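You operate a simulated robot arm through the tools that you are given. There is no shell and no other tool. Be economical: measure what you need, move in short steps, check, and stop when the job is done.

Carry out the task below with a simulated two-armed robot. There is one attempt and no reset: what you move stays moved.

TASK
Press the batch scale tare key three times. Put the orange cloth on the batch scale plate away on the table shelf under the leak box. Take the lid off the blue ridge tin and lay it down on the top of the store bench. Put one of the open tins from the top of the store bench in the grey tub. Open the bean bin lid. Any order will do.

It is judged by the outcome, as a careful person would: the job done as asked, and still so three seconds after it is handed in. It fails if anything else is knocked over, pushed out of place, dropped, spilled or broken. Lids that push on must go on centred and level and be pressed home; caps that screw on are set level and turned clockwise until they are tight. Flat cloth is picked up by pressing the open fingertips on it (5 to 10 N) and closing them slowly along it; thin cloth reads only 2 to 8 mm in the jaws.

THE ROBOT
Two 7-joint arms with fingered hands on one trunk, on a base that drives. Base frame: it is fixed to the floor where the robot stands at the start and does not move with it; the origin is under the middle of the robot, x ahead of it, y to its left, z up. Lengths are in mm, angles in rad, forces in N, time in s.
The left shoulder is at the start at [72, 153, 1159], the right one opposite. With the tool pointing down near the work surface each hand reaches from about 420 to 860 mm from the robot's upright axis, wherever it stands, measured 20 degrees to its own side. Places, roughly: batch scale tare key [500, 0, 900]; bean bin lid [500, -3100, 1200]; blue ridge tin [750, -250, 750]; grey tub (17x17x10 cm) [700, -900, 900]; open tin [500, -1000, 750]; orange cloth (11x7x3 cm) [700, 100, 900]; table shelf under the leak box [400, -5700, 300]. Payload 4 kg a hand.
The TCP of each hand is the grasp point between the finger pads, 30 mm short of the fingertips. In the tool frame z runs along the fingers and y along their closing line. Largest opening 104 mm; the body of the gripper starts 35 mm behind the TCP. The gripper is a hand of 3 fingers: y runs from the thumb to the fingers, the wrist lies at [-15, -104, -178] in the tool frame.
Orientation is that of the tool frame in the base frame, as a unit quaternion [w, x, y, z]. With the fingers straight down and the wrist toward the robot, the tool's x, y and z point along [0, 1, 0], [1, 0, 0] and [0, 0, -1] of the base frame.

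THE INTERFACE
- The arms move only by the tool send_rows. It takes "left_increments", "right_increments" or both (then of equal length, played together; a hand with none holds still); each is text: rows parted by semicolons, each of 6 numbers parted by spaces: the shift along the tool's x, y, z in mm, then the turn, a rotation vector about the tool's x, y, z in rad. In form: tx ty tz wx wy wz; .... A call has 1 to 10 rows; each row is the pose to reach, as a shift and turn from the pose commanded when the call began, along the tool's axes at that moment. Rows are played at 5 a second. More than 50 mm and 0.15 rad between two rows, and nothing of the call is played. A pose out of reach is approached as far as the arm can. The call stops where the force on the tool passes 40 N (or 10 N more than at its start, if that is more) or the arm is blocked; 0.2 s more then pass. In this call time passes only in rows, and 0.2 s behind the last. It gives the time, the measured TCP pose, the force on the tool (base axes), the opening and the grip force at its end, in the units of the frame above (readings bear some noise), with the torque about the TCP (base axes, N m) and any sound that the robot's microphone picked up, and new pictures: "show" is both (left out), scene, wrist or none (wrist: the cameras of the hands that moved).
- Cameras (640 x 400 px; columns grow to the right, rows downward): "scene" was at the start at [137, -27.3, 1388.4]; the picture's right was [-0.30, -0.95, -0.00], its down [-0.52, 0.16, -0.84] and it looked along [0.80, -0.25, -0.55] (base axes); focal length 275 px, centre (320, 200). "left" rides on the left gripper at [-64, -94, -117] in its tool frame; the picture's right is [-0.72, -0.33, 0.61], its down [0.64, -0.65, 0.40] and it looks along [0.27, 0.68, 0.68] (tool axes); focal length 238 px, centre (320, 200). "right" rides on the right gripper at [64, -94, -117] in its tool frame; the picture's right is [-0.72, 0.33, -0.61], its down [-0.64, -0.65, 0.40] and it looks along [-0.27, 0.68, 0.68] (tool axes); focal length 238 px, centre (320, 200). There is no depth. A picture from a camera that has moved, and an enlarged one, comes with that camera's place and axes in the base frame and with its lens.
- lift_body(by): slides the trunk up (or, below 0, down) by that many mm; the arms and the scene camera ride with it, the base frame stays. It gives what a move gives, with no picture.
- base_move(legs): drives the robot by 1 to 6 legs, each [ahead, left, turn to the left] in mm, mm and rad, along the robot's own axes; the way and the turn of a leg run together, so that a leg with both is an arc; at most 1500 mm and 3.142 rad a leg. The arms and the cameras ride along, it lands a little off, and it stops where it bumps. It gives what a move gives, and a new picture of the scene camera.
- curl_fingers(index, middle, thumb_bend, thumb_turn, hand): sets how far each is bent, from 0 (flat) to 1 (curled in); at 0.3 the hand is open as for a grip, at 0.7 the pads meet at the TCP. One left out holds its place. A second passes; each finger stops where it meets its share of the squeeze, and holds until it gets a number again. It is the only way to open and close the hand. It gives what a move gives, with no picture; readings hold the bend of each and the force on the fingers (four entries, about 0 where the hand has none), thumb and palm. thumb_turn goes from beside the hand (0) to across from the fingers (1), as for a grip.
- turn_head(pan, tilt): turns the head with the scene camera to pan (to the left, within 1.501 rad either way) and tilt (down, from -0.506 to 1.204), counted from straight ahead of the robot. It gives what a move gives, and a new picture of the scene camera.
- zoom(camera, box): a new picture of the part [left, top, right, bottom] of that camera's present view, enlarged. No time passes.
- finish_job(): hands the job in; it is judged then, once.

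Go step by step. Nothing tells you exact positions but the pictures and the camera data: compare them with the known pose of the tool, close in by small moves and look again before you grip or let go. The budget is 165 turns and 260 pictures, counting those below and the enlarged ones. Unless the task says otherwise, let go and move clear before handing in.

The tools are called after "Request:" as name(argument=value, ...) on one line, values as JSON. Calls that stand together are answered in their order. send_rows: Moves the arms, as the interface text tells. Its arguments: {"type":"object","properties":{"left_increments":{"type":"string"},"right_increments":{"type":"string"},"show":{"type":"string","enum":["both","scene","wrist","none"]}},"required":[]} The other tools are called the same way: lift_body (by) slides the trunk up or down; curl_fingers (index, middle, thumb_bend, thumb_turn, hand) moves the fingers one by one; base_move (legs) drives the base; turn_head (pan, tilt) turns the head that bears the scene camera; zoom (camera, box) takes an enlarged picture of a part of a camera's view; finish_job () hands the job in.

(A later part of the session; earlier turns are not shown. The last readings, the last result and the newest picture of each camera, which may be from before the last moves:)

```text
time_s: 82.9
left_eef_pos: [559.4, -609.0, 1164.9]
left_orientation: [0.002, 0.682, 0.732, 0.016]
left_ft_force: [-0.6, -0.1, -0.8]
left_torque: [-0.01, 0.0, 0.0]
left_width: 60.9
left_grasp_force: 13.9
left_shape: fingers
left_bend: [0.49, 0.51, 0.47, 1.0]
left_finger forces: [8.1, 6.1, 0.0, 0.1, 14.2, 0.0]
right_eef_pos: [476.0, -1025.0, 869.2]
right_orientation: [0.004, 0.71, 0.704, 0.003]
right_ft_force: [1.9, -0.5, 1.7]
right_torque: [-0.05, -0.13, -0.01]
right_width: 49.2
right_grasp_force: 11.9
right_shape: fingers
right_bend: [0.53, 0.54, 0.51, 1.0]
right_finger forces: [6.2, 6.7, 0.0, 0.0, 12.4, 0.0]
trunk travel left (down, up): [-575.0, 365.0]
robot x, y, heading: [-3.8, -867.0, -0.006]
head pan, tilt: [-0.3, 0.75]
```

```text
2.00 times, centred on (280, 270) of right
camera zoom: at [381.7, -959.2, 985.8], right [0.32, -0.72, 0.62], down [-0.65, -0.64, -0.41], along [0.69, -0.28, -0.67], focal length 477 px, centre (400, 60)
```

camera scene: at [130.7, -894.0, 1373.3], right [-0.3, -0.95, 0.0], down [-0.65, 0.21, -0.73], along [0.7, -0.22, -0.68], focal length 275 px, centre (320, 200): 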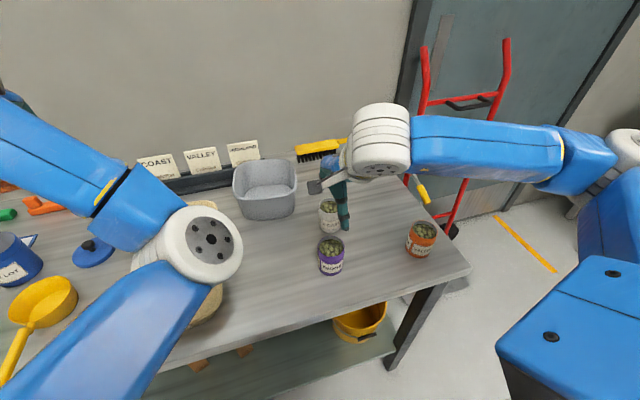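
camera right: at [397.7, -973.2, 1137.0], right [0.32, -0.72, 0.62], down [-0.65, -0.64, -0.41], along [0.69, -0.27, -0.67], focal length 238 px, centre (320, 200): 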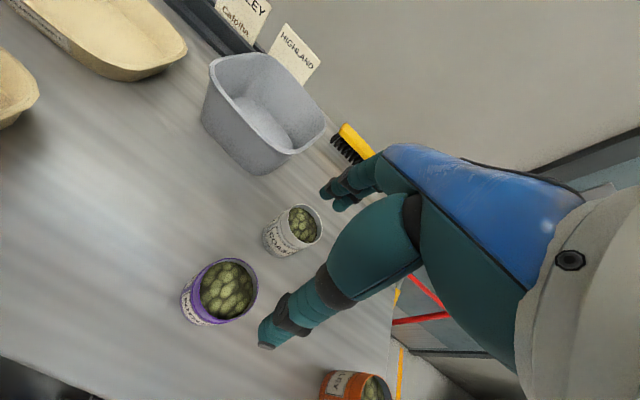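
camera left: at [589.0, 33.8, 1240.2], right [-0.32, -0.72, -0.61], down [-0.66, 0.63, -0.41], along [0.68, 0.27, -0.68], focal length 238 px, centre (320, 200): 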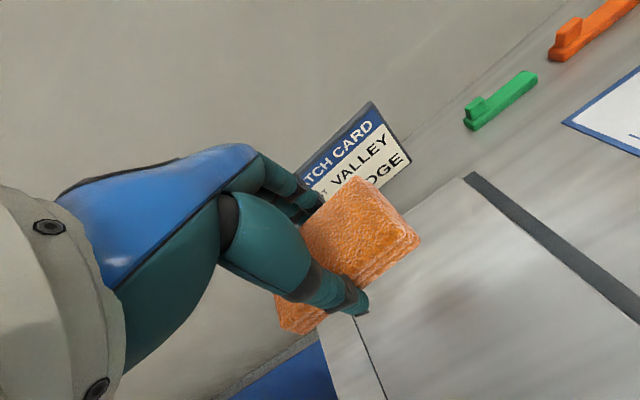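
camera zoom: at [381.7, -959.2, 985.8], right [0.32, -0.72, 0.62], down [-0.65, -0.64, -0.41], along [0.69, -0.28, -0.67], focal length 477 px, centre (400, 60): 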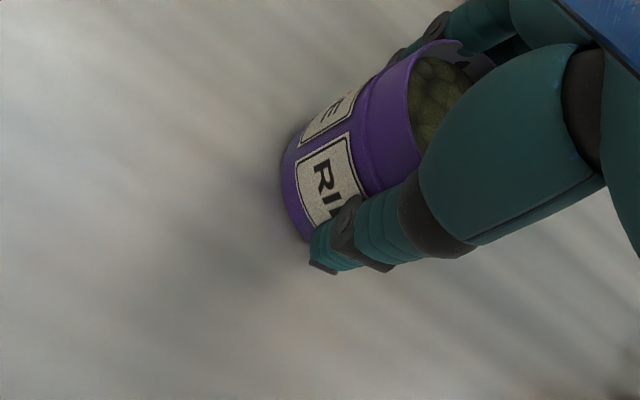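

Gripped. I squeeze a little more and lift straight up.

Request:
curl_fingers(hand="right", index=0.68, middle=0.68, thumb_bend=0.66)

Request:
send_rows(right_increments="0 0 -10 0 0 0; 0 0 -40 0 0 0; 0 0 -75 0 0 0; 0 0 -110 0 0 0; 0 0 -145 0 0 0; 0 0 -175 0 0 0")

Request:
zoom(camera="scene", box=[180, 100, 420, 250])

```text
time_s: 83.9
left_eef_pos: [558.4, -609.1, 1163.1]
left_orientation: [0.002, 0.681, 0.732, 0.016]
left_ft_force: [0.0, -0.6, -0.8]
left_torque: [0.01, 0.0, 0.0]
left_width: 61.0
left_grasp_force: 14.4
left_shape: fingers
left_bend: [0.49, 0.51, 0.47, 1.0]
left_finger forces: [8.1, 6.2, 0.1, 0.1, 14.1, 0.0]
right_eef_pos: [476.1, -1024.8, 871.5]
right_orientation: [0.003, 0.71, 0.705, 0.002]
right_ft_force: [2.2, -0.9, 4.7]
right_torque: [-0.07, -0.28, 0.01]
right_width: 48.3
right_grasp_force: 21.3
right_shape: fingers
right_bend: [0.55, 0.57, 0.52, 1.0]
right_finger forces: [9.9, 12.1, 0.0, 0.1, 21.2, 0.0]
trunk travel left (down, up): [-575.0, 365.0]
robot x, y, heading: [-1.9, -865.7, 0.002]
head pan, tilt: [-0.3, 0.75]
```

```text
time_s: 85.3
left_eef_pos: [559.4, -609.5, 1164.2]
left_orientation: [0.001, 0.681, 0.732, 0.016]
left_ft_force: [-0.5, 0.3, -0.9]
left_torque: [-0.01, -0.03, -0.01]
left_width: 61.0
left_grasp_force: 14.4
left_shape: fingers
left_bend: [0.49, 0.51, 0.47, 1.0]
left_finger forces: [8.1, 6.1, 0.1, 0.0, 14.2, 0.0]
right_eef_pos: [474.2, -1024.0, 1044.8]
right_orientation: [0.002, 0.71, 0.704, 0.002]
right_ft_force: [-0.3, 0.3, -2.1]
right_torque: [0.02, -0.01, -0.02]
right_width: 48.0
right_grasp_force: 20.3
right_shape: fingers
right_bend: [0.55, 0.57, 0.52, 1.0]
right_finger forces: [9.1, 10.7, 0.1, 0.0, 21.0, 0.0]
trunk travel left (down, up): [-575.0, 365.0]
robot x, y, heading: [-1.6, -865.1, -0.009]
head pan, tilt: [-0.3, 0.75]
camera scene: at [130.5, -891.4, 1373.2], right [-0.3, -0.95, 0.0], down [-0.65, 0.21, -0.73], along [0.7, -0.22, -0.68], focal length 275 px, centre (320, 200)
camera right: at [380.0, -958.2, 1161.5], right [0.32, -0.72, 0.62], down [-0.65, -0.64, -0.41], along [0.69, -0.28, -0.67], focal length 238 px, centre (320, 200)
```

scene: 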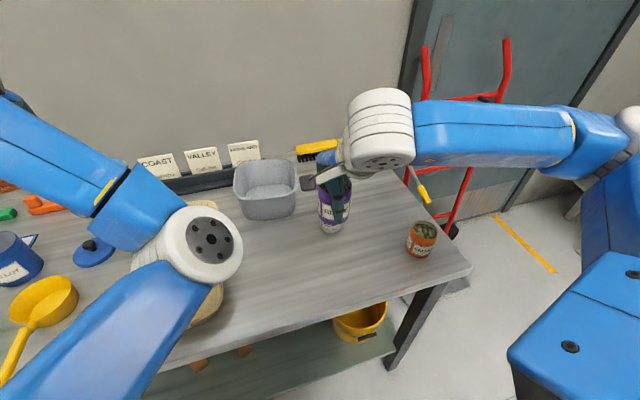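
right: 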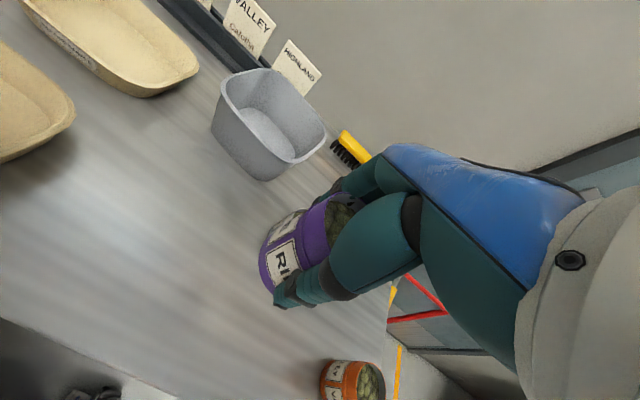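

```text
2.67 times, centred on (300, 175) of scene
camera zoom: at [130.5, -891.4, 1373.2], right [-0.3, -0.95, 0.0], down [-0.65, 0.21, -0.73], along [0.7, -0.22, -0.68], focal length 734 px, centre (373, 267)
```

zoom: 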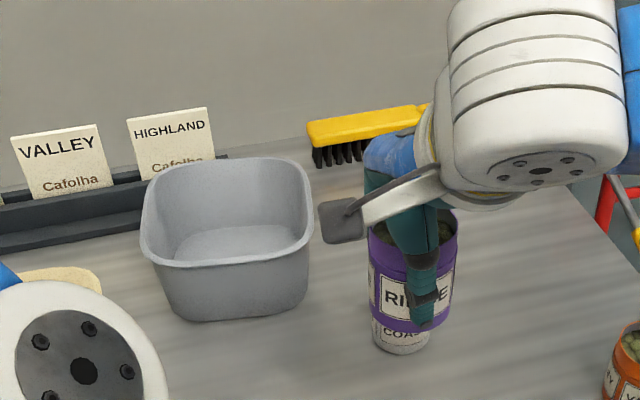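

The tin is up. I carry it over the grey tub at about [714, -926].

Request:
send_rows(right_increments="16 40 0 0 0 0; 32 80 0 0 0 0; 48 120 0 0 0 0; 64 160 0 0 0 0; 82 200 0 0 0 0; 98 240 0 0 0 0")

Request:
zoom(camera="scene", box=[180, 100, 420, 250])

```text
time_s: 86.7
left_eef_pos: [561.1, -606.3, 1162.7]
left_orientation: [0.002, 0.681, 0.732, 0.015]
left_ft_force: [-0.1, -0.1, -1.0]
left_torque: [-0.03, -0.01, -0.01]
left_width: 60.9
left_grasp_force: 14.0
left_shape: fingers
left_bend: [0.49, 0.51, 0.47, 1.0]
left_finger forces: [8.1, 6.1, 0.1, 0.1, 14.1, 0.1]
right_eef_pos: [717.1, -928.0, 1045.7]
right_orientation: [0.004, 0.71, 0.704, 0.001]
right_ft_force: [-0.3, -0.2, -2.6]
right_torque: [-0.01, 0.0, 0.0]
right_width: 47.9
right_grasp_force: 20.3
right_shape: fingers
right_bend: [0.55, 0.57, 0.52, 1.0]
right_finger forces: [9.2, 10.4, 0.1, 0.0, 20.4, 0.0]
trunk travel left (down, up): [-575.0, 365.0]
robot x, y, heading: [-2.0, -865.6, -0.007]
head pan, tilt: [-0.3, 0.75]
camera scene: at [133.1, -888.3, 1373.0], right [-0.3, -0.95, 0.0], down [-0.65, 0.21, -0.73], along [0.69, -0.22, -0.68], focal length 275 px, centre (320, 200)
camera right: at [622.2, -861.3, 1161.9], right [0.32, -0.72, 0.62], down [-0.66, -0.64, -0.41], along [0.69, -0.28, -0.67], focal length 238 px, centre (320, 200)
```

scene: 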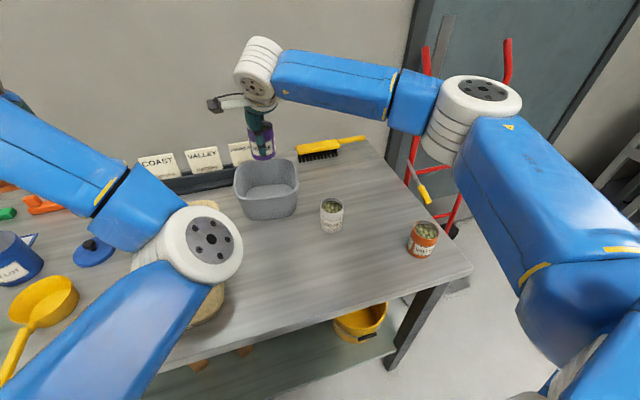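
right: 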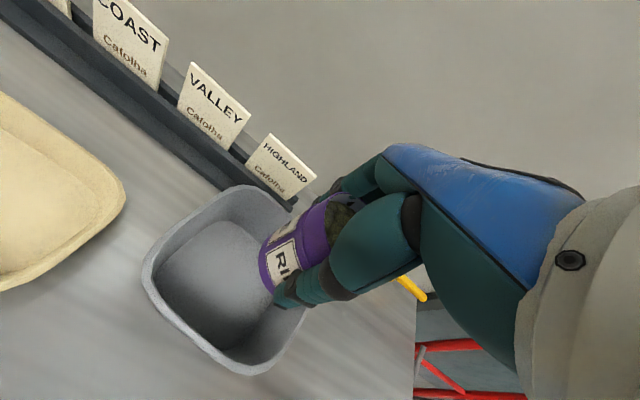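

```text
2.67 times, centred on (300, 175) of scene
camera zoom: at [133.1, -888.3, 1373.0], right [-0.3, -0.95, 0.0], down [-0.65, 0.21, -0.73], along [0.69, -0.22, -0.68], focal length 734 px, centre (373, 267)
```

zoom: 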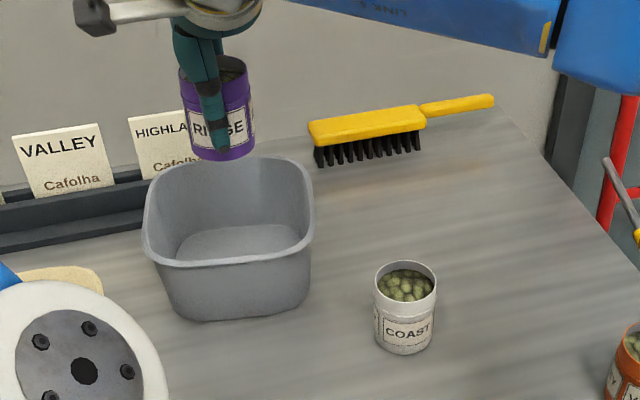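

I adjust to [706, -919] and lower into the tub.

Request:
send_rows(right_increments="9 -11 0 0 0 0; 9 -11 40 0 0 0; 9 -11 80 0 0 0; 9 -11 120 0 0 0; 9 -11 140 0 0 0")

Request:
zoom(camera="scene", box=[180, 100, 420, 250])

```text
time_s: 87.9
left_eef_pos: [560.2, -608.3, 1163.8]
left_orientation: [0.001, 0.681, 0.732, 0.016]
left_ft_force: [-0.2, 0.0, 0.1]
left_torque: [-0.02, -0.01, -0.01]
left_width: 60.8
left_grasp_force: 14.2
left_shape: fingers
left_bend: [0.49, 0.51, 0.47, 1.0]
left_finger forces: [8.1, 6.1, 0.0, 0.0, 14.2, 0.0]
right_eef_pos: [706.1, -918.6, 906.6]
right_orientation: [0.004, 0.71, 0.704, 0.001]
right_ft_force: [-0.3, -0.1, -2.2]
right_torque: [0.02, -0.01, 0.0]
right_width: 47.6
right_grasp_force: 19.9
right_shape: fingers
right_bend: [0.55, 0.58, 0.52, 1.0]
right_finger forces: [9.2, 10.4, 0.0, 0.1, 20.2, 0.0]
trunk travel left (down, up): [-575.0, 365.0]
robot x, y, heading: [-2.2, -863.6, -0.01]
head pan, tilt: [-0.3, 0.75]
camera scene: at [132.5, -890.8, 1373.1], right [-0.3, -0.95, 0.0], down [-0.65, 0.21, -0.73], along [0.69, -0.22, -0.68], focal length 275 px, centre (320, 200)
camera right: at [612.6, -854.3, 1022.3], right [0.32, -0.72, 0.62], down [-0.65, -0.64, -0.41], along [0.69, -0.28, -0.67], focal length 238 px, centre (320, 200)
```

scene: 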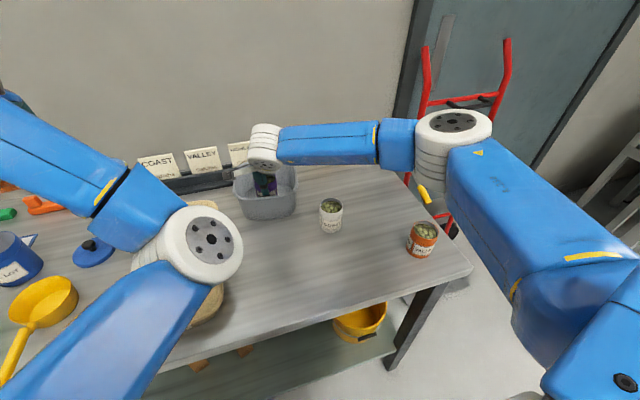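
right: 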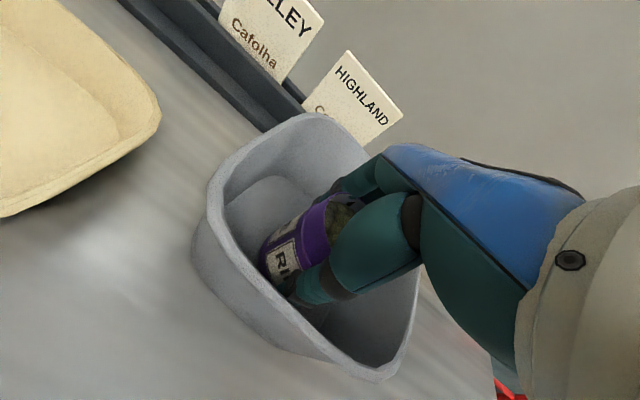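

```text
2.67 times, centred on (300, 175) of scene
camera zoom: at [132.5, -890.8, 1373.1], right [-0.3, -0.95, 0.0], down [-0.65, 0.21, -0.73], along [0.69, -0.22, -0.68], focal length 734 px, centre (373, 267)
```

zoom: 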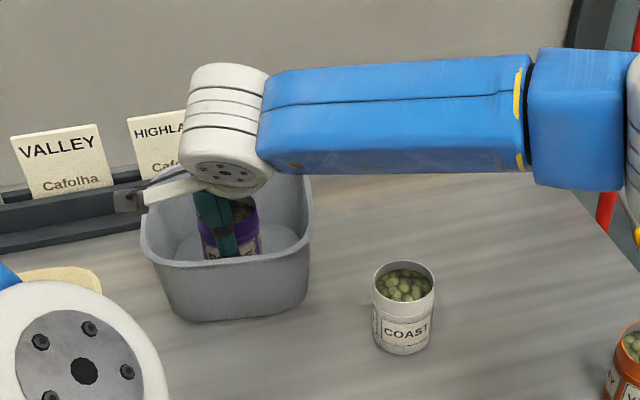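

Centred in the tub. I lower until it touches the floor.

Request:
send_rows(right_increments="0 0 15 0 0 0; 0 0 21 0 0 0; 0 0 25 0 0 0; 0 0 28 0 0 0", show="none")

Request:
zoom(camera="right", box=[160, 90, 480, 390])

```text
time_s: 88.9
left_eef_pos: [559.3, -609.0, 1163.9]
left_orientation: [0.002, 0.681, 0.732, 0.016]
left_ft_force: [-0.1, -0.2, -0.5]
left_torque: [0.01, 0.0, -0.02]
left_width: 61.1
left_grasp_force: 14.0
left_shape: fingers
left_bend: [0.49, 0.51, 0.47, 1.0]
left_finger forces: [8.0, 6.1, 0.0, 0.0, 14.2, 0.0]
right_eef_pos: [706.2, -919.0, 879.6]
right_orientation: [0.004, 0.71, 0.704, 0.002]
right_ft_force: [0.3, 0.2, -2.3]
right_torque: [-0.03, 0.0, 0.04]
right_width: 47.9
right_grasp_force: 20.0
right_shape: fingers
right_bend: [0.55, 0.58, 0.52, 1.0]
right_finger forces: [9.3, 10.5, 0.0, 0.0, 20.3, 0.0]
trunk travel left (down, up): [-575.0, 365.0]
robot x, y, heading: [-0.2, -864.9, -0.004]
head pan, tilt: [-0.3, 0.75]
```

```text
1.33 times, centred on (320, 240) of right
camera zoom: at [612.0, -853.5, 994.9], right [0.32, -0.72, 0.62], down [-0.66, -0.64, -0.41], along [0.69, -0.28, -0.67], focal length 318 px, centre (320, 147)
```

zoom: 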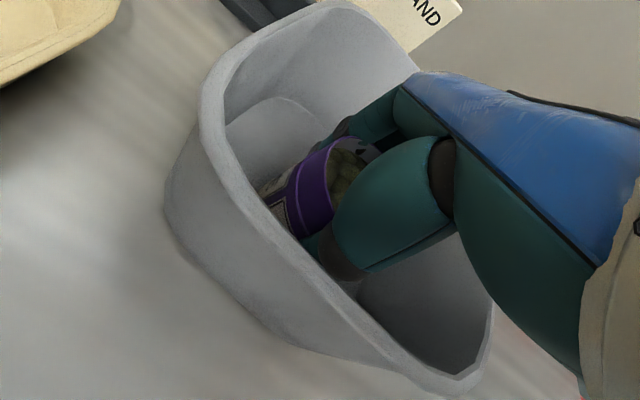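

Request:
send_rows(right_increments="0 0 3 0 0 0; 0 0 6 0 0 0; 0 0 9 0 0 0", show="none")

```text
time_s: 89.7
left_eef_pos: [557.8, -608.7, 1165.5]
left_orientation: [0.002, 0.681, 0.732, 0.016]
left_ft_force: [0.3, 0.1, -1.2]
left_torque: [-0.03, 0.02, -0.01]
left_width: 61.0
left_grasp_force: 14.7
left_shape: fingers
left_bend: [0.49, 0.51, 0.47, 1.0]
left_finger forces: [8.2, 6.2, 0.0, 0.1, 14.2, 0.0]
right_eef_pos: [706.0, -919.6, 873.3]
right_orientation: [0.005, 0.71, 0.704, 0.004]
right_ft_force: [0.4, -0.5, 10.9]
right_torque: [-0.16, -0.19, -0.02]
right_width: 47.9
right_grasp_force: 23.9
right_shape: fingers
right_bend: [0.55, 0.58, 0.52, 1.0]
right_finger forces: [9.4, 11.7, 0.0, 0.1, 25.0, 0.0]
trunk travel left (down, up): [-575.0, 365.0]
robot x, y, heading: [-2.0, -867.1, -0.009]
head pan, tilt: [-0.3, 0.75]
```

The tin stands on the tub floor. I open moderately and lift out straight.

Request:
curl_fingers(hand="right", index=0.42, middle=0.42, thumb_bend=0.42)

Request:
send_rows(right_increments="0 0 -20 0 0 0; 0 0 -50 0 0 0; 0 0 -90 0 0 0; 0 0 -130 0 0 0; 0 0 -175 0 0 0; 0 0 -220 0 0 0; 0 0 -260 0 0 0")

```text
time_s: 90.7
left_eef_pos: [559.0, -607.6, 1163.5]
left_orientation: [0.001, 0.682, 0.731, 0.016]
left_ft_force: [-0.1, -0.1, 0.3]
left_torque: [0.01, 0.0, -0.01]
left_width: 61.3
left_grasp_force: 14.0
left_shape: fingers
left_bend: [0.49, 0.51, 0.47, 1.0]
left_finger forces: [8.1, 6.1, 0.0, 0.0, 14.1, 0.1]
right_eef_pos: [707.0, -920.4, 871.1]
right_orientation: [0.003, 0.71, 0.704, 0.002]
right_ft_force: [-0.5, -0.1, 0.4]
right_torque: [-0.01, 0.0, -0.02]
right_width: 72.3
right_grasp_force: 0.1
right_shape: fingers
right_bend: [0.42, 0.42, 0.42, 0.99]
right_finger forces: [0.0, 0.0, 0.0, 0.0, 0.2, 0.0]
trunk travel left (down, up): [-575.0, 365.0]
robot x, y, heading: [-1.4, -865.1, -0.006]
head pan, tilt: [-0.3, 0.75]
```

```text
time_s: 92.3
left_eef_pos: [559.2, -607.4, 1163.6]
left_orientation: [0.003, 0.681, 0.732, 0.016]
left_ft_force: [-0.8, 0.2, -0.4]
left_torque: [0.01, 0.02, -0.01]
left_width: 61.1
left_grasp_force: 14.3
left_shape: fingers
left_bend: [0.49, 0.51, 0.47, 1.0]
left_finger forces: [8.1, 6.2, 0.0, 0.0, 14.2, 0.1]
right_eef_pos: [704.0, -917.0, 1131.9]
right_orientation: [0.005, 0.71, 0.704, 0.002]
right_ft_force: [-0.2, -0.1, -0.6]
right_torque: [-0.02, -0.05, -0.02]
right_width: 72.3
right_grasp_force: 0.2
right_shape: fingers
right_bend: [0.42, 0.42, 0.42, 0.99]
right_finger forces: [0.0, 0.1, 0.1, 0.0, 0.0, 0.0]
trunk travel left (down, up): [-575.0, 365.0]
robot x, y, heading: [1.4, -866.1, -0.007]
head pan, tilt: [-0.3, 0.75]
camera scene: at [130.4, -890.2, 1373.3], right [-0.3, -0.95, 0.0], down [-0.65, 0.21, -0.73], along [0.7, -0.22, -0.68], focal length 275 px, centre (320, 200)
camera right: at [609.0, -850.7, 1247.7], right [0.32, -0.72, 0.62], down [-0.65, -0.64, -0.41], along [0.69, -0.28, -0.67], focal length 238 px, centre (320, 200)
```

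scene: 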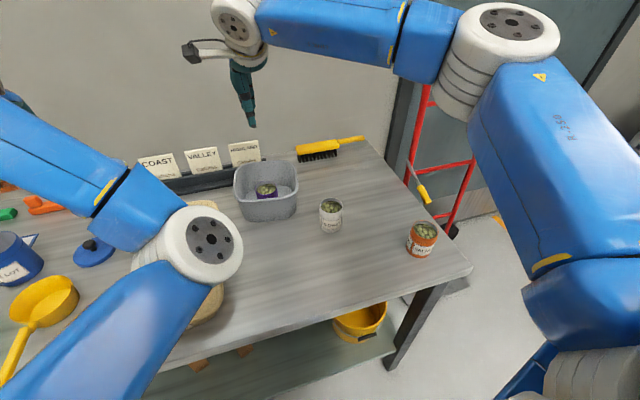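
right: 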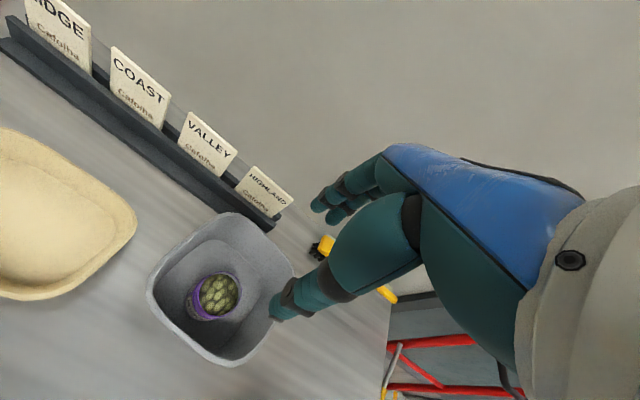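

The tin stands in the tub. I retract the right arm, back away from the bench and look to the right for the bean bin.

Request:
send_rows(right_increments="-20 -45 -5 0 0 0; -40 -90 -10 0 0 0; -60 -135 -15 0 0 0; -80 -180 -20 0 0 0; -100 -225 -25 0 0 0", show="none")

Request:
base_move(legs=[[-350, 0, 0]])

Request:
turn_head(pan=-1.1, tilt=0.2)

```text
time_s: 93.5
left_eef_pos: [556.6, -610.4, 1165.4]
left_orientation: [0.002, 0.681, 0.732, 0.018]
left_ft_force: [-0.3, 0.5, -0.4]
left_torque: [0.03, -0.02, 0.0]
left_width: 61.0
left_grasp_force: 14.4
left_shape: fingers
left_bend: [0.49, 0.51, 0.47, 1.0]
left_finger forces: [8.1, 6.0, 0.1, 0.0, 14.1, 0.1]
right_eef_pos: [477.0, -1019.8, 1153.7]
right_orientation: [0.004, 0.71, 0.704, 0.003]
right_ft_force: [-0.1, -0.2, -0.3]
right_torque: [0.0, -0.03, 0.0]
right_width: 72.5
right_grasp_force: 0.1
right_shape: fingers
right_bend: [0.42, 0.42, 0.42, 0.99]
right_finger forces: [0.0, 0.1, 0.1, 0.0, 0.0, 0.1]
trunk travel left (down, up): [-575.0, 365.0]
robot x, y, heading: [-2.2, -865.3, -0.005]
head pan, tilt: [-0.3, 0.75]
```

```text
time_s: 95.8
left_eef_pos: [207.3, -608.6, 1163.3]
left_orientation: [0.001, 0.683, 0.73, 0.015]
left_ft_force: [-0.3, -0.5, -2.1]
left_torque: [0.02, -0.01, -0.04]
left_width: 60.8
left_grasp_force: 14.3
left_shape: fingers
left_bend: [0.49, 0.51, 0.47, 1.0]
left_finger forces: [8.0, 6.2, 0.1, 0.0, 14.1, 0.0]
right_eef_pos: [124.8, -1015.9, 1151.4]
right_orientation: [0.002, 0.711, 0.703, 0.001]
right_ft_force: [0.2, -0.6, 0.2]
right_torque: [-0.01, 0.0, -0.02]
right_width: 72.4
right_grasp_force: 0.0
right_shape: fingers
right_bend: [0.42, 0.42, 0.42, 0.99]
right_finger forces: [0.1, 0.0, 0.1, 0.0, 0.0, 0.0]
trunk travel left (down, up): [-575.0, 365.0]
robot x, y, heading: [-357.1, -859.0, -0.014]
head pan, tilt: [-0.3, 0.75]
camera scene: at [-221.6, -888.9, 1373.0], right [-0.31, -0.95, 0.0], down [-0.65, 0.21, -0.73], along [0.69, -0.22, -0.69], focal length 275 px, centre (320, 200)
```

scene: 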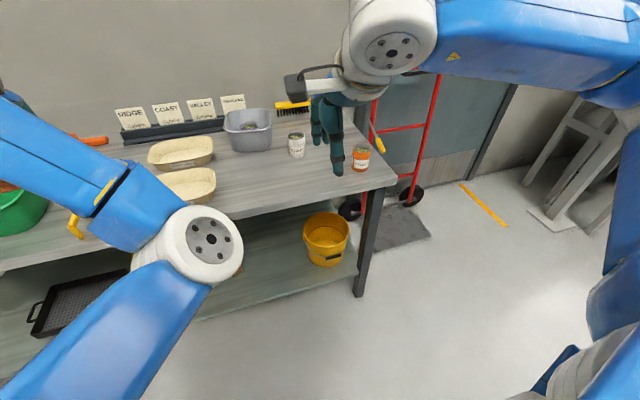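

```text
time_s: 96.9
left_eef_pos: [204.3, -607.1, 1164.7]
left_orientation: [0.003, 0.682, 0.731, 0.017]
left_ft_force: [-0.3, 0.3, -0.1]
left_torque: [0.03, 0.0, 0.02]
left_width: 61.1
left_grasp_force: 14.5
left_shape: fingers
left_bend: [0.49, 0.51, 0.47, 1.0]
left_finger forces: [8.1, 6.0, 0.0, 0.0, 14.1, 0.0]
right_eef_pos: [121.1, -1016.6, 1154.8]
right_orientation: [0.004, 0.712, 0.702, 0.002]
right_ft_force: [1.0, -0.1, -0.2]
right_torque: [-0.01, -0.02, -0.02]
right_width: 72.4
right_grasp_force: 0.0
right_shape: fingers
right_bend: [0.42, 0.42, 0.42, 0.99]
right_finger forces: [0.0, 0.0, 0.0, 0.0, 0.0, 0.0]
trunk travel left (down, up): [-575.0, 365.0]
robot x, y, heading: [-352.9, -863.8, -0.014]
head pan, tilt: [-1.1, 0.201]
camera scene: at [-260.6, -946.9, 1422.9], right [-0.9, -0.44, 0.0], down [-0.09, 0.18, -0.98], along [0.43, -0.88, -0.2], focal length 275 px, centre (320, 200)
```

scene: 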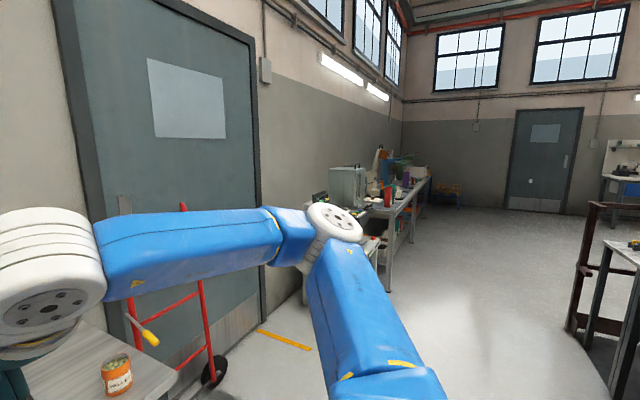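

Another bench stands further right along the wall. I drive right and look again.

Request:
base_move(legs=[[0, -1200, 0]])

Request:
turn_head(pan=-0.6, tilt=0.35)

```text
time_s: 103.0
left_eef_pos: [187.6, -1800.9, 1164.8]
left_orientation: [0.004, 0.683, 0.73, 0.016]
left_ft_force: [0.0, 0.7, -0.5]
left_torque: [0.0, -0.03, 0.03]
left_width: 61.0
left_grasp_force: 14.2
left_shape: fingers
left_bend: [0.49, 0.51, 0.47, 1.0]
left_finger forces: [8.1, 6.1, 0.0, 0.0, 14.1, 0.0]
right_eef_pos: [103.5, -2210.2, 1155.1]
right_orientation: [0.006, 0.714, 0.7, 0.002]
right_ft_force: [0.3, 0.3, 0.6]
right_torque: [-0.02, -0.04, 0.01]
right_width: 72.5
right_grasp_force: 0.1
right_shape: fingers
right_bend: [0.42, 0.42, 0.42, 0.99]
right_finger forces: [0.1, 0.0, 0.0, 0.0, 0.0, 0.1]
trunk travel left (down, up): [-575.0, 365.0]
robot x, y, heading: [-373.4, -2059.2, -0.017]
head pan, tilt: [-1.1, 0.201]
camera scene: at [-279.3, -2137.9, 1423.1], right [-0.9, -0.44, 0.0], down [-0.09, 0.18, -0.98], along [0.43, -0.88, -0.2], focal length 275 px, centre (320, 200)
```

scene: 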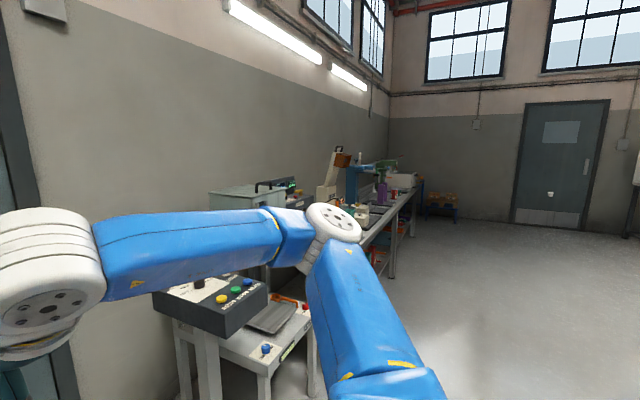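

```text
time_s: 103.9
left_eef_pos: [185.0, -1803.1, 1166.9]
left_orientation: [0.004, 0.683, 0.73, 0.018]
left_ft_force: [0.3, -0.7, -0.3]
left_torque: [-0.03, 0.01, 0.01]
left_width: 60.8
left_grasp_force: 13.8
left_shape: fingers
left_bend: [0.49, 0.51, 0.47, 1.0]
left_finger forces: [8.2, 6.0, 0.1, 0.1, 14.1, 0.0]
right_eef_pos: [100.5, -2211.3, 1155.1]
right_orientation: [0.005, 0.713, 0.701, 0.003]
right_ft_force: [-0.3, -1.1, -0.7]
right_torque: [-0.02, 0.01, 0.0]
right_width: 72.5
right_grasp_force: 0.1
right_shape: fingers
right_bend: [0.42, 0.42, 0.42, 0.99]
right_finger forces: [0.1, 0.0, 0.1, 0.0, 0.0, 0.0]
trunk travel left (down, up): [-575.0, 365.0]
robot x, y, heading: [-373.5, -2060.1, -0.018]
head pan, tilt: [-0.6, 0.351]
camera scene: at [-244.6, -2110.6, 1408.9], right [-0.58, -0.81, 0.0], down [-0.28, 0.2, -0.94], along [0.76, -0.54, -0.35], focal length 275 px, centre (320, 200)
```

scene: 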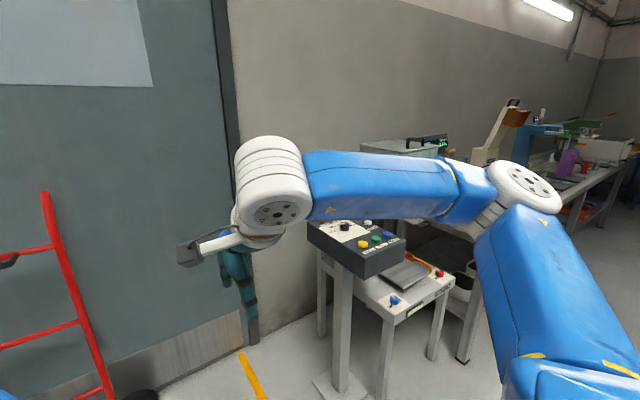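

A control box on a post stands ahead. I back off a bit more before driving on past it.

Request:
base_move(legs=[[-250, 0, 0.017], [0, -1000, 0]])

Request:
turn_head(pan=0, tilt=0.4)

```text
time_s: 110.6
left_eef_pos: [-69.8, -2794.5, 1164.8]
left_orientation: [0.004, 0.676, 0.737, 0.017]
left_ft_force: [-0.3, -0.6, -0.8]
left_torque: [0.0, -0.01, 0.02]
left_width: 60.9
left_grasp_force: 13.8
left_shape: fingers
left_bend: [0.49, 0.51, 0.47, 1.0]
left_finger forces: [8.1, 6.0, 0.0, 0.0, 14.1, 0.1]
right_eef_pos: [-147.3, -3205.4, 1155.9]
right_orientation: [0.007, 0.706, 0.708, 0.003]
right_ft_force: [-0.2, 0.0, 0.2]
right_torque: [-0.04, 0.01, 0.02]
right_width: 72.3
right_grasp_force: 0.2
right_shape: fingers
right_bend: [0.42, 0.42, 0.42, 0.99]
right_finger forces: [0.0, 0.0, 0.0, 0.1, 0.1, 0.1]
trunk travel left (down, up): [-575.0, 365.0]
robot x, y, heading: [-627.9, -3063.9, 0.001]
head pan, tilt: [-0.6, 0.351]
camera scene: at [-494.9, -3110.7, 1409.0], right [-0.56, -0.83, 0.0], down [-0.29, 0.19, -0.94], along [0.78, -0.53, -0.34], focal length 275 px, centre (320, 200)
```

scene: 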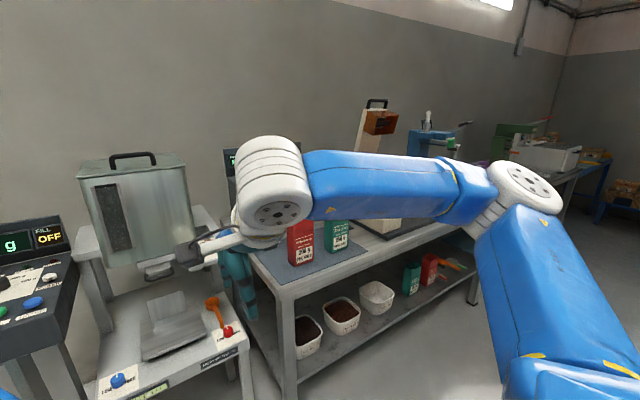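

```text
time_s: 111.6
left_eef_pos: [-72.5, -2797.2, 1167.4]
left_orientation: [0.005, 0.675, 0.737, 0.019]
left_ft_force: [0.3, 0.8, -0.4]
left_torque: [-0.03, 0.0, 0.01]
left_width: 60.9
left_grasp_force: 14.2
left_shape: fingers
left_bend: [0.49, 0.51, 0.47, 1.0]
left_finger forces: [8.2, 6.1, 0.1, 0.0, 14.1, 0.0]
right_eef_pos: [-148.3, -3208.2, 1156.1]
right_orientation: [0.005, 0.706, 0.709, 0.005]
right_ft_force: [0.2, -0.2, 0.3]
right_torque: [0.01, 0.0, 0.0]
right_width: 72.8
right_grasp_force: 0.0
right_shape: fingers
right_bend: [0.42, 0.42, 0.42, 0.99]
right_finger forces: [0.1, 0.0, 0.0, 0.0, 0.1, 0.0]
trunk travel left (down, up): [-575.0, 365.0]
robot x, y, heading: [-626.3, -3063.6, 0.006]
head pan, tilt: [0.0, 0.4]
camera scene: at [-479.4, -3061.5, 1404.4], right [0.0, -1.0, 0.0], down [-0.39, 0.0, -0.92], along [0.92, 0.0, -0.39], focal length 275 px, centre (320, 200)
```

scene: 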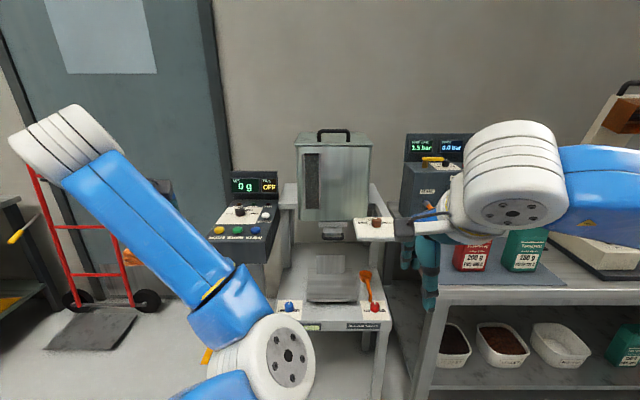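

The bean bin hopper is ahead, with a handled lid on top. I zoom in to see how it opens.

Request:
zoom(camera="scene", box=[270, 110, 400, 191])

Request:
zoom(camera="scene", box=[200, 160, 420, 340])

```text
4.92 times, centred on (335, 150) of scene
camera zoom: at [-479.4, -3061.5, 1404.4], right [0.0, -1.0, 0.0], down [-0.39, 0.0, -0.92], along [0.92, 0.0, -0.39], focal length 1354 px, centre (246, 444)
```

zoom: 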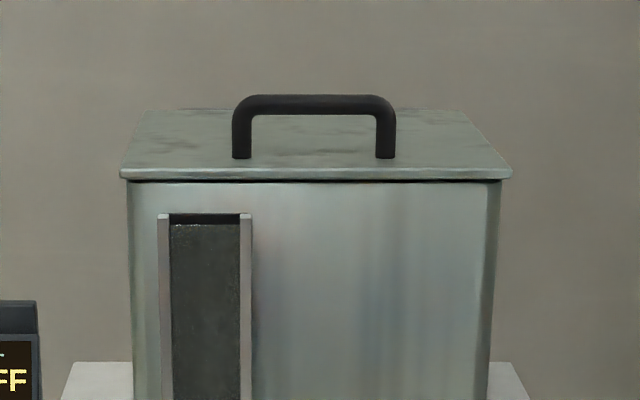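

```text
2.22 times, centred on (310, 250) of scene
camera zoom: at [-479.4, -3061.5, 1404.4], right [0.0, -1.0, 0.0], down [-0.39, 0.0, -0.92], along [0.92, 0.0, -0.39], focal length 611 px, centre (342, 89)
```

zoom: 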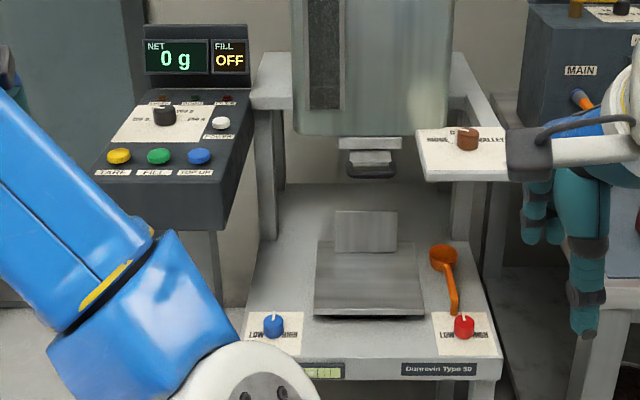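

The lid has a bar handle near the front and looks hinged at the back. I raise the trunk, drive closer and measure.

Request:
lift_body(by=330)

Request:
base_move(legs=[[330, -40, 0]])

Request:
turn_head(pan=0, tilt=0.7)

```text
time_s: 114.8
left_eef_pos: [-72.2, -2797.3, 1496.6]
left_orientation: [0.004, 0.676, 0.737, 0.018]
left_ft_force: [0.1, 0.5, -0.6]
left_torque: [0.0, -0.03, -0.01]
left_width: 61.0
left_grasp_force: 14.3
left_shape: fingers
left_bend: [0.49, 0.51, 0.47, 1.0]
left_finger forces: [8.0, 6.0, 0.0, 0.1, 14.0, 0.1]
right_eef_pos: [-149.0, -3208.3, 1486.0]
right_orientation: [0.005, 0.706, 0.708, 0.004]
right_ft_force: [-0.5, 0.3, 0.4]
right_torque: [0.0, 0.03, -0.01]
right_width: 72.4
right_grasp_force: 0.0
right_shape: fingers
right_bend: [0.42, 0.42, 0.42, 0.99]
right_finger forces: [0.0, 0.0, 0.0, 0.1, 0.0, 0.0]
trunk travel left (down, up): [-905.0, 35.0]
robot x, y, heading: [-625.2, -3063.8, -0.001]
head pan, tilt: [0.0, 0.4]
```

```text
time_s: 117.0
left_eef_pos: [251.8, -2837.5, 1500.0]
left_orientation: [0.007, 0.676, 0.737, 0.019]
left_ft_force: [-0.5, 0.2, -0.3]
left_torque: [0.0, 0.01, 0.02]
left_width: 61.0
left_grasp_force: 14.1
left_shape: fingers
left_bend: [0.49, 0.51, 0.47, 1.0]
left_finger forces: [8.0, 6.0, 0.1, 0.0, 14.0, 0.0]
right_eef_pos: [174.9, -3248.5, 1489.1]
right_orientation: [0.007, 0.706, 0.708, 0.005]
right_ft_force: [-0.8, -0.9, 0.0]
right_torque: [0.01, -0.01, 0.01]
right_width: 72.8
right_grasp_force: 0.1
right_shape: fingers
right_bend: [0.42, 0.42, 0.42, 0.99]
right_finger forces: [0.0, 0.1, 0.0, 0.0, 0.0, 0.0]
trunk travel left (down, up): [-905.0, 35.0]
robot x, y, heading: [-292.3, -3102.8, 0.006]
head pan, tilt: [0.0, 0.4]
camera scene: at [-155.8, -3100.7, 1735.1], right [0.0, -1.0, 0.0], down [-0.39, 0.0, -0.92], along [0.92, 0.0, -0.39], focal length 275 px, centre (320, 200)
```

scene: 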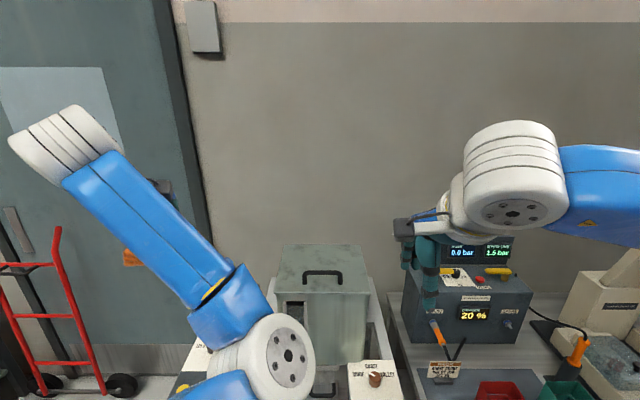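

```text
time_s: 117.8
left_eef_pos: [253.6, -2838.3, 1499.8]
left_orientation: [0.006, 0.676, 0.737, 0.02]
left_ft_force: [-0.1, 1.0, 0.3]
left_torque: [-0.04, -0.04, -0.02]
left_width: 61.1
left_grasp_force: 13.9
left_shape: fingers
left_bend: [0.49, 0.51, 0.47, 1.0]
left_finger forces: [8.1, 5.9, 0.0, 0.0, 14.2, 0.1]
right_eef_pos: [177.0, -3248.1, 1487.9]
right_orientation: [0.007, 0.707, 0.707, 0.005]
right_ft_force: [0.5, -0.1, -0.6]
right_torque: [0.02, 0.01, 0.04]
right_width: 72.8
right_grasp_force: 0.0
right_shape: fingers
right_bend: [0.42, 0.42, 0.42, 0.99]
right_finger forces: [0.0, 0.0, 0.0, 0.1, 0.0, 0.0]
trunk travel left (down, up): [-905.0, 35.0]
robot x, y, heading: [-290.3, -3099.3, 0.003]
head pan, tilt: [0.0, 0.7]
camera scene: at [-159.0, -3102.8, 1707.8], right [0.0, -1.0, 0.0], down [-0.64, 0.0, -0.76], along [0.76, 0.0, -0.64], focal length 275 px, centre (320, 200)
```

scene: 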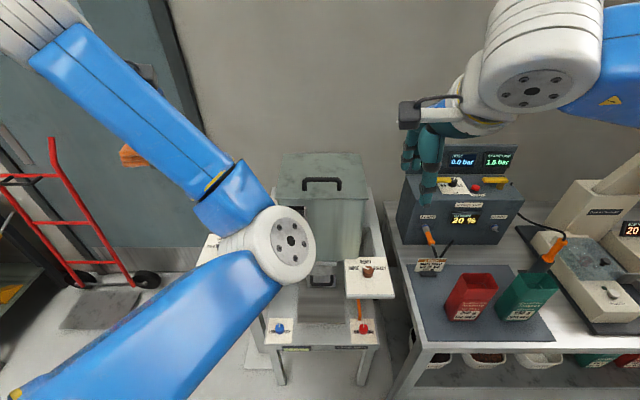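

Request:
zoom(camera="scene", box=[240, 130, 400, 230])

Request:
zoom(camera="scene", box=[230, 220, 420, 390])

```text
4.00 times, centred on (320, 180) of scene
camera zoom: at [-159.0, -3102.8, 1707.8], right [0.0, -1.0, 0.0], down [-0.64, 0.0, -0.76], along [0.76, 0.0, -0.64], focal length 1100 px, centre (320, 280)
```

zoom: 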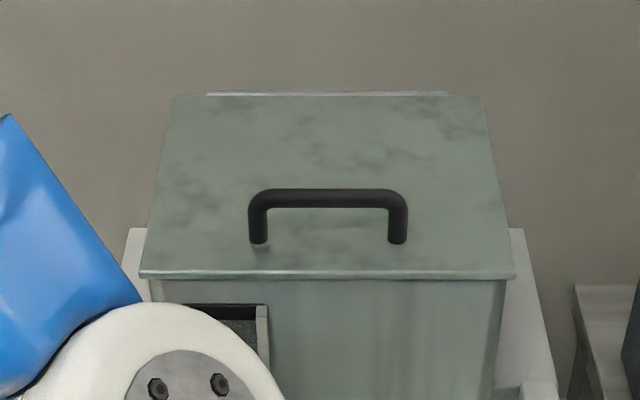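

```text
2.35 times, centred on (325, 305) of scene
camera zoom: at [-159.0, -3102.8, 1707.8], right [0.0, -1.0, 0.0], down [-0.64, 0.0, -0.76], along [0.76, 0.0, -0.64], focal length 647 px, centre (308, -47)
```

zoom: 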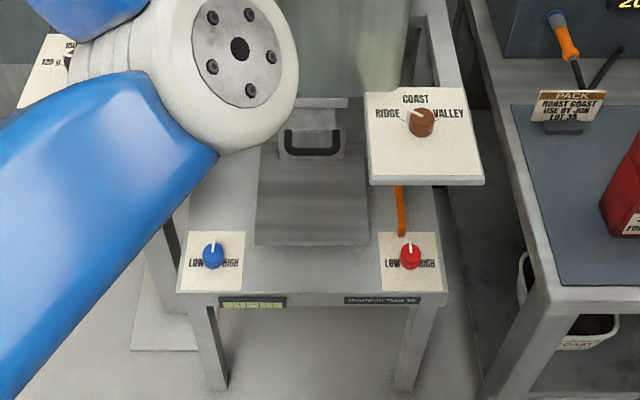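

Handle bar at about [468, -3108, 1255], hinge near [674, z 1215]. I position the base so the right shoulder faces the bin.

Request:
base_move(legs=[[0, 140, 0], [235, 0, 0]])

Request:
turn_head(pan=-0.25, tilt=0.75)

Request:
zoom(camera="right", box=[0, 0, 640, 400])

```text
time_s: 120.5
left_eef_pos: [490.4, -2673.9, 1495.0]
left_orientation: [0.012, 0.677, 0.736, 0.013]
left_ft_force: [0.5, 1.1, -0.1]
left_torque: [-0.05, 0.02, 0.03]
left_width: 60.6
left_grasp_force: 13.9
left_shape: fingers
left_bend: [0.49, 0.51, 0.47, 1.0]
left_finger forces: [7.9, 6.0, 0.0, 0.0, 14.0, 0.0]
right_eef_pos: [409.7, -3084.1, 1491.7]
right_orientation: [0.015, 0.706, 0.708, 0.0]
right_ft_force: [0.1, 0.9, -0.6]
right_torque: [-0.06, -0.03, -0.01]
right_width: 72.3
right_grasp_force: 0.0
right_shape: fingers
right_bend: [0.42, 0.42, 0.42, 0.99]
right_finger forces: [0.0, 0.1, 0.0, 0.1, 0.1, 0.0]
trunk travel left (down, up): [-905.0, 35.0]
robot x, y, heading: [-58.0, -2958.0, -0.008]
head pan, tilt: [0.0, 0.7]
camera scene: at [76.3, -2940.9, 1707.9], right [0.0, -1.0, 0.01], down [-0.64, -0.01, -0.77], along [0.77, -0.01, -0.64], focal length 275 px, centre (320, 200)
```

scene: 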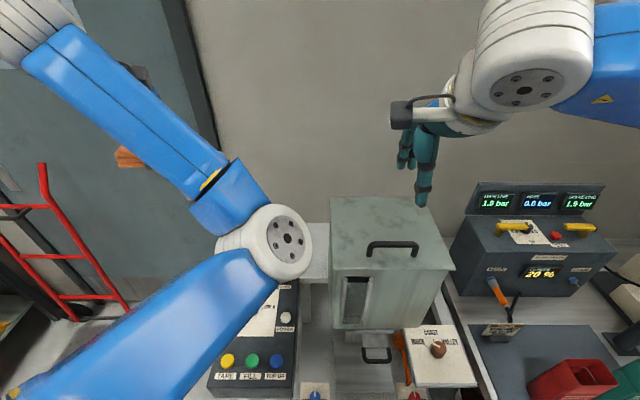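

```text
time_s: 121.3
left_eef_pos: [490.0, -2701.2, 1499.9]
left_orientation: [0.006, 0.676, 0.737, 0.022]
left_ft_force: [0.3, -0.1, 0.3]
left_torque: [0.0, 0.0, 0.01]
left_width: 60.8
left_grasp_force: 13.8
left_shape: fingers
left_bend: [0.49, 0.51, 0.47, 1.0]
left_finger forces: [8.1, 5.9, 0.0, 0.0, 14.1, 0.0]
right_eef_pos: [410.6, -3109.2, 1488.7]
right_orientation: [0.009, 0.706, 0.708, 0.006]
right_ft_force: [-0.2, -0.3, 0.5]
right_torque: [0.04, 0.01, 0.01]
right_width: 72.4
right_grasp_force: 0.0
right_shape: fingers
right_bend: [0.42, 0.42, 0.42, 0.99]
right_finger forces: [0.1, 0.0, 0.0, 0.0, 0.1, 0.1]
trunk travel left (down, up): [-905.0, 35.0]
robot x, y, heading: [-58.7, -2961.3, -0.004]
head pan, tilt: [-0.25, 0.75]
camera scene: at [75.1, -3000.1, 1703.0], right [-0.25, -0.97, -0.01], down [-0.66, 0.18, -0.73], along [0.71, -0.17, -0.69], focal length 275 px, centre (320, 200)
```

scene: 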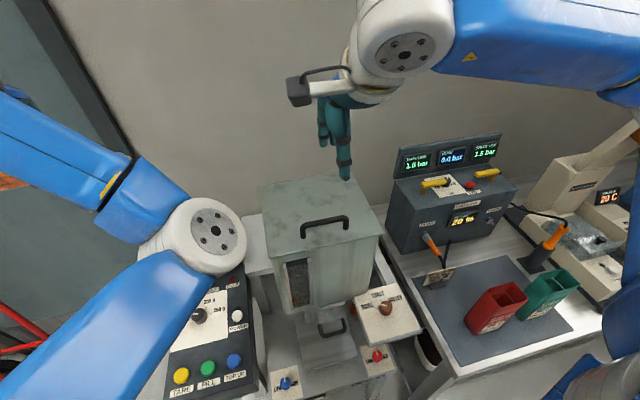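

```text
1.00 times, centred on (320, 200) of right
camera zoom: at [313.7, -3044.7, 1603.2], right [0.32, -0.72, 0.62], down [-0.64, -0.64, -0.42], along [0.7, -0.27, -0.66], focal length 238 px, centre (320, 200)
```

zoom: 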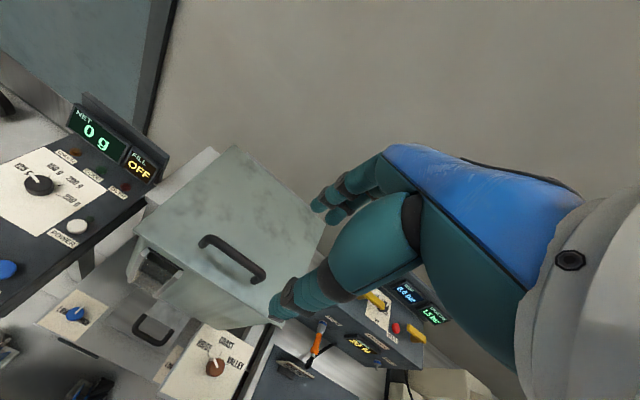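

Bar confirmed near [463, -3103, 1255]. I bring the right hand above it.

Request:
send_rows(right_increments="2 20 20 0 0 0; 4 40 45 0 0 0; 6 52 85 0 0 0; 6 52 125 0 0 0; 6 52 165 0 0 0; 6 52 185 0 0 0")

Request:
zoom(camera="scene", box=[250, 140, 410, 265])

```text
time_s: 122.7
left_eef_pos: [490.5, -2680.5, 1496.3]
left_orientation: [0.009, 0.677, 0.736, 0.015]
left_ft_force: [-0.3, 0.5, 0.6]
left_torque: [-0.03, -0.01, -0.01]
left_width: 61.0
left_grasp_force: 14.3
left_shape: fingers
left_bend: [0.49, 0.51, 0.47, 1.0]
left_finger forces: [8.2, 6.0, 0.0, 0.1, 14.2, 0.1]
right_eef_pos: [468.1, -3085.6, 1305.8]
right_orientation: [0.013, 0.706, 0.708, 0.002]
right_ft_force: [0.7, -0.7, 1.6]
right_torque: [-0.01, 0.0, -0.01]
right_width: 72.6
right_grasp_force: 0.0
right_shape: fingers
right_bend: [0.42, 0.42, 0.42, 0.99]
right_finger forces: [0.0, 0.1, 0.0, 0.0, 0.0, 0.0]
trunk travel left (down, up): [-905.0, 35.0]
robot x, y, heading: [-57.1, -2958.4, -0.007]
head pan, tilt: [-0.25, 0.75]
camera scene: at [77.3, -2966.8, 1703.4], right [-0.25, -0.97, 0.01], down [-0.66, 0.16, -0.73], along [0.71, -0.19, -0.68], focal length 275 px, centre (320, 200)
camera right: at [371.0, -3019.5, 1419.5], right [0.32, -0.71, 0.63], down [-0.64, -0.65, -0.41], along [0.7, -0.28, -0.66], focal length 238 px, centre (320, 200)
```

scene: 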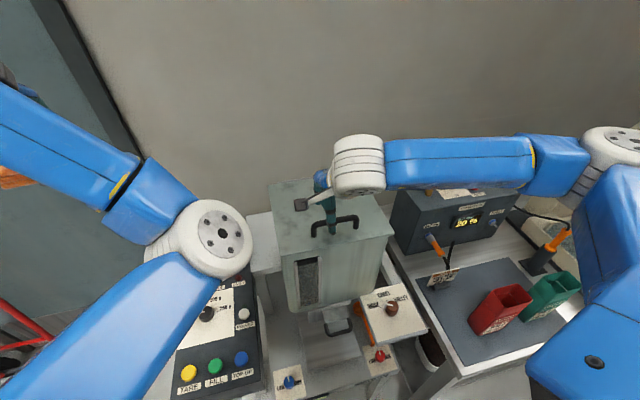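
right: 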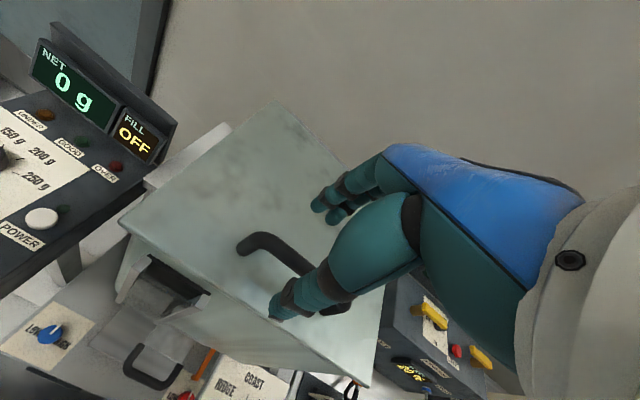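

```text
3.20 times, centred on (330, 202) of scene
camera zoom: at [77.3, -2966.8, 1703.4], right [-0.25, -0.97, 0.01], down [-0.66, 0.16, -0.73], along [0.71, -0.19, -0.68], focal length 880 px, centre (288, 192)
```

zoom: 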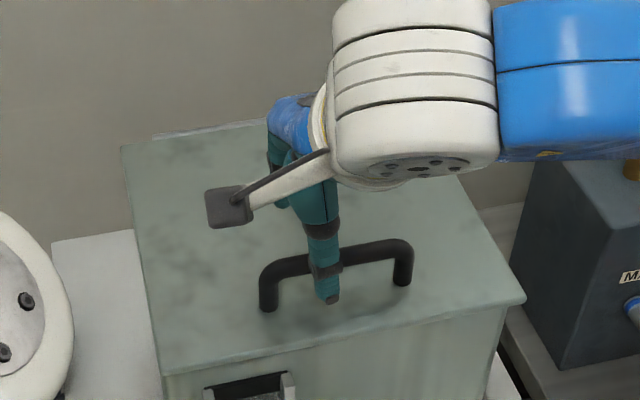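

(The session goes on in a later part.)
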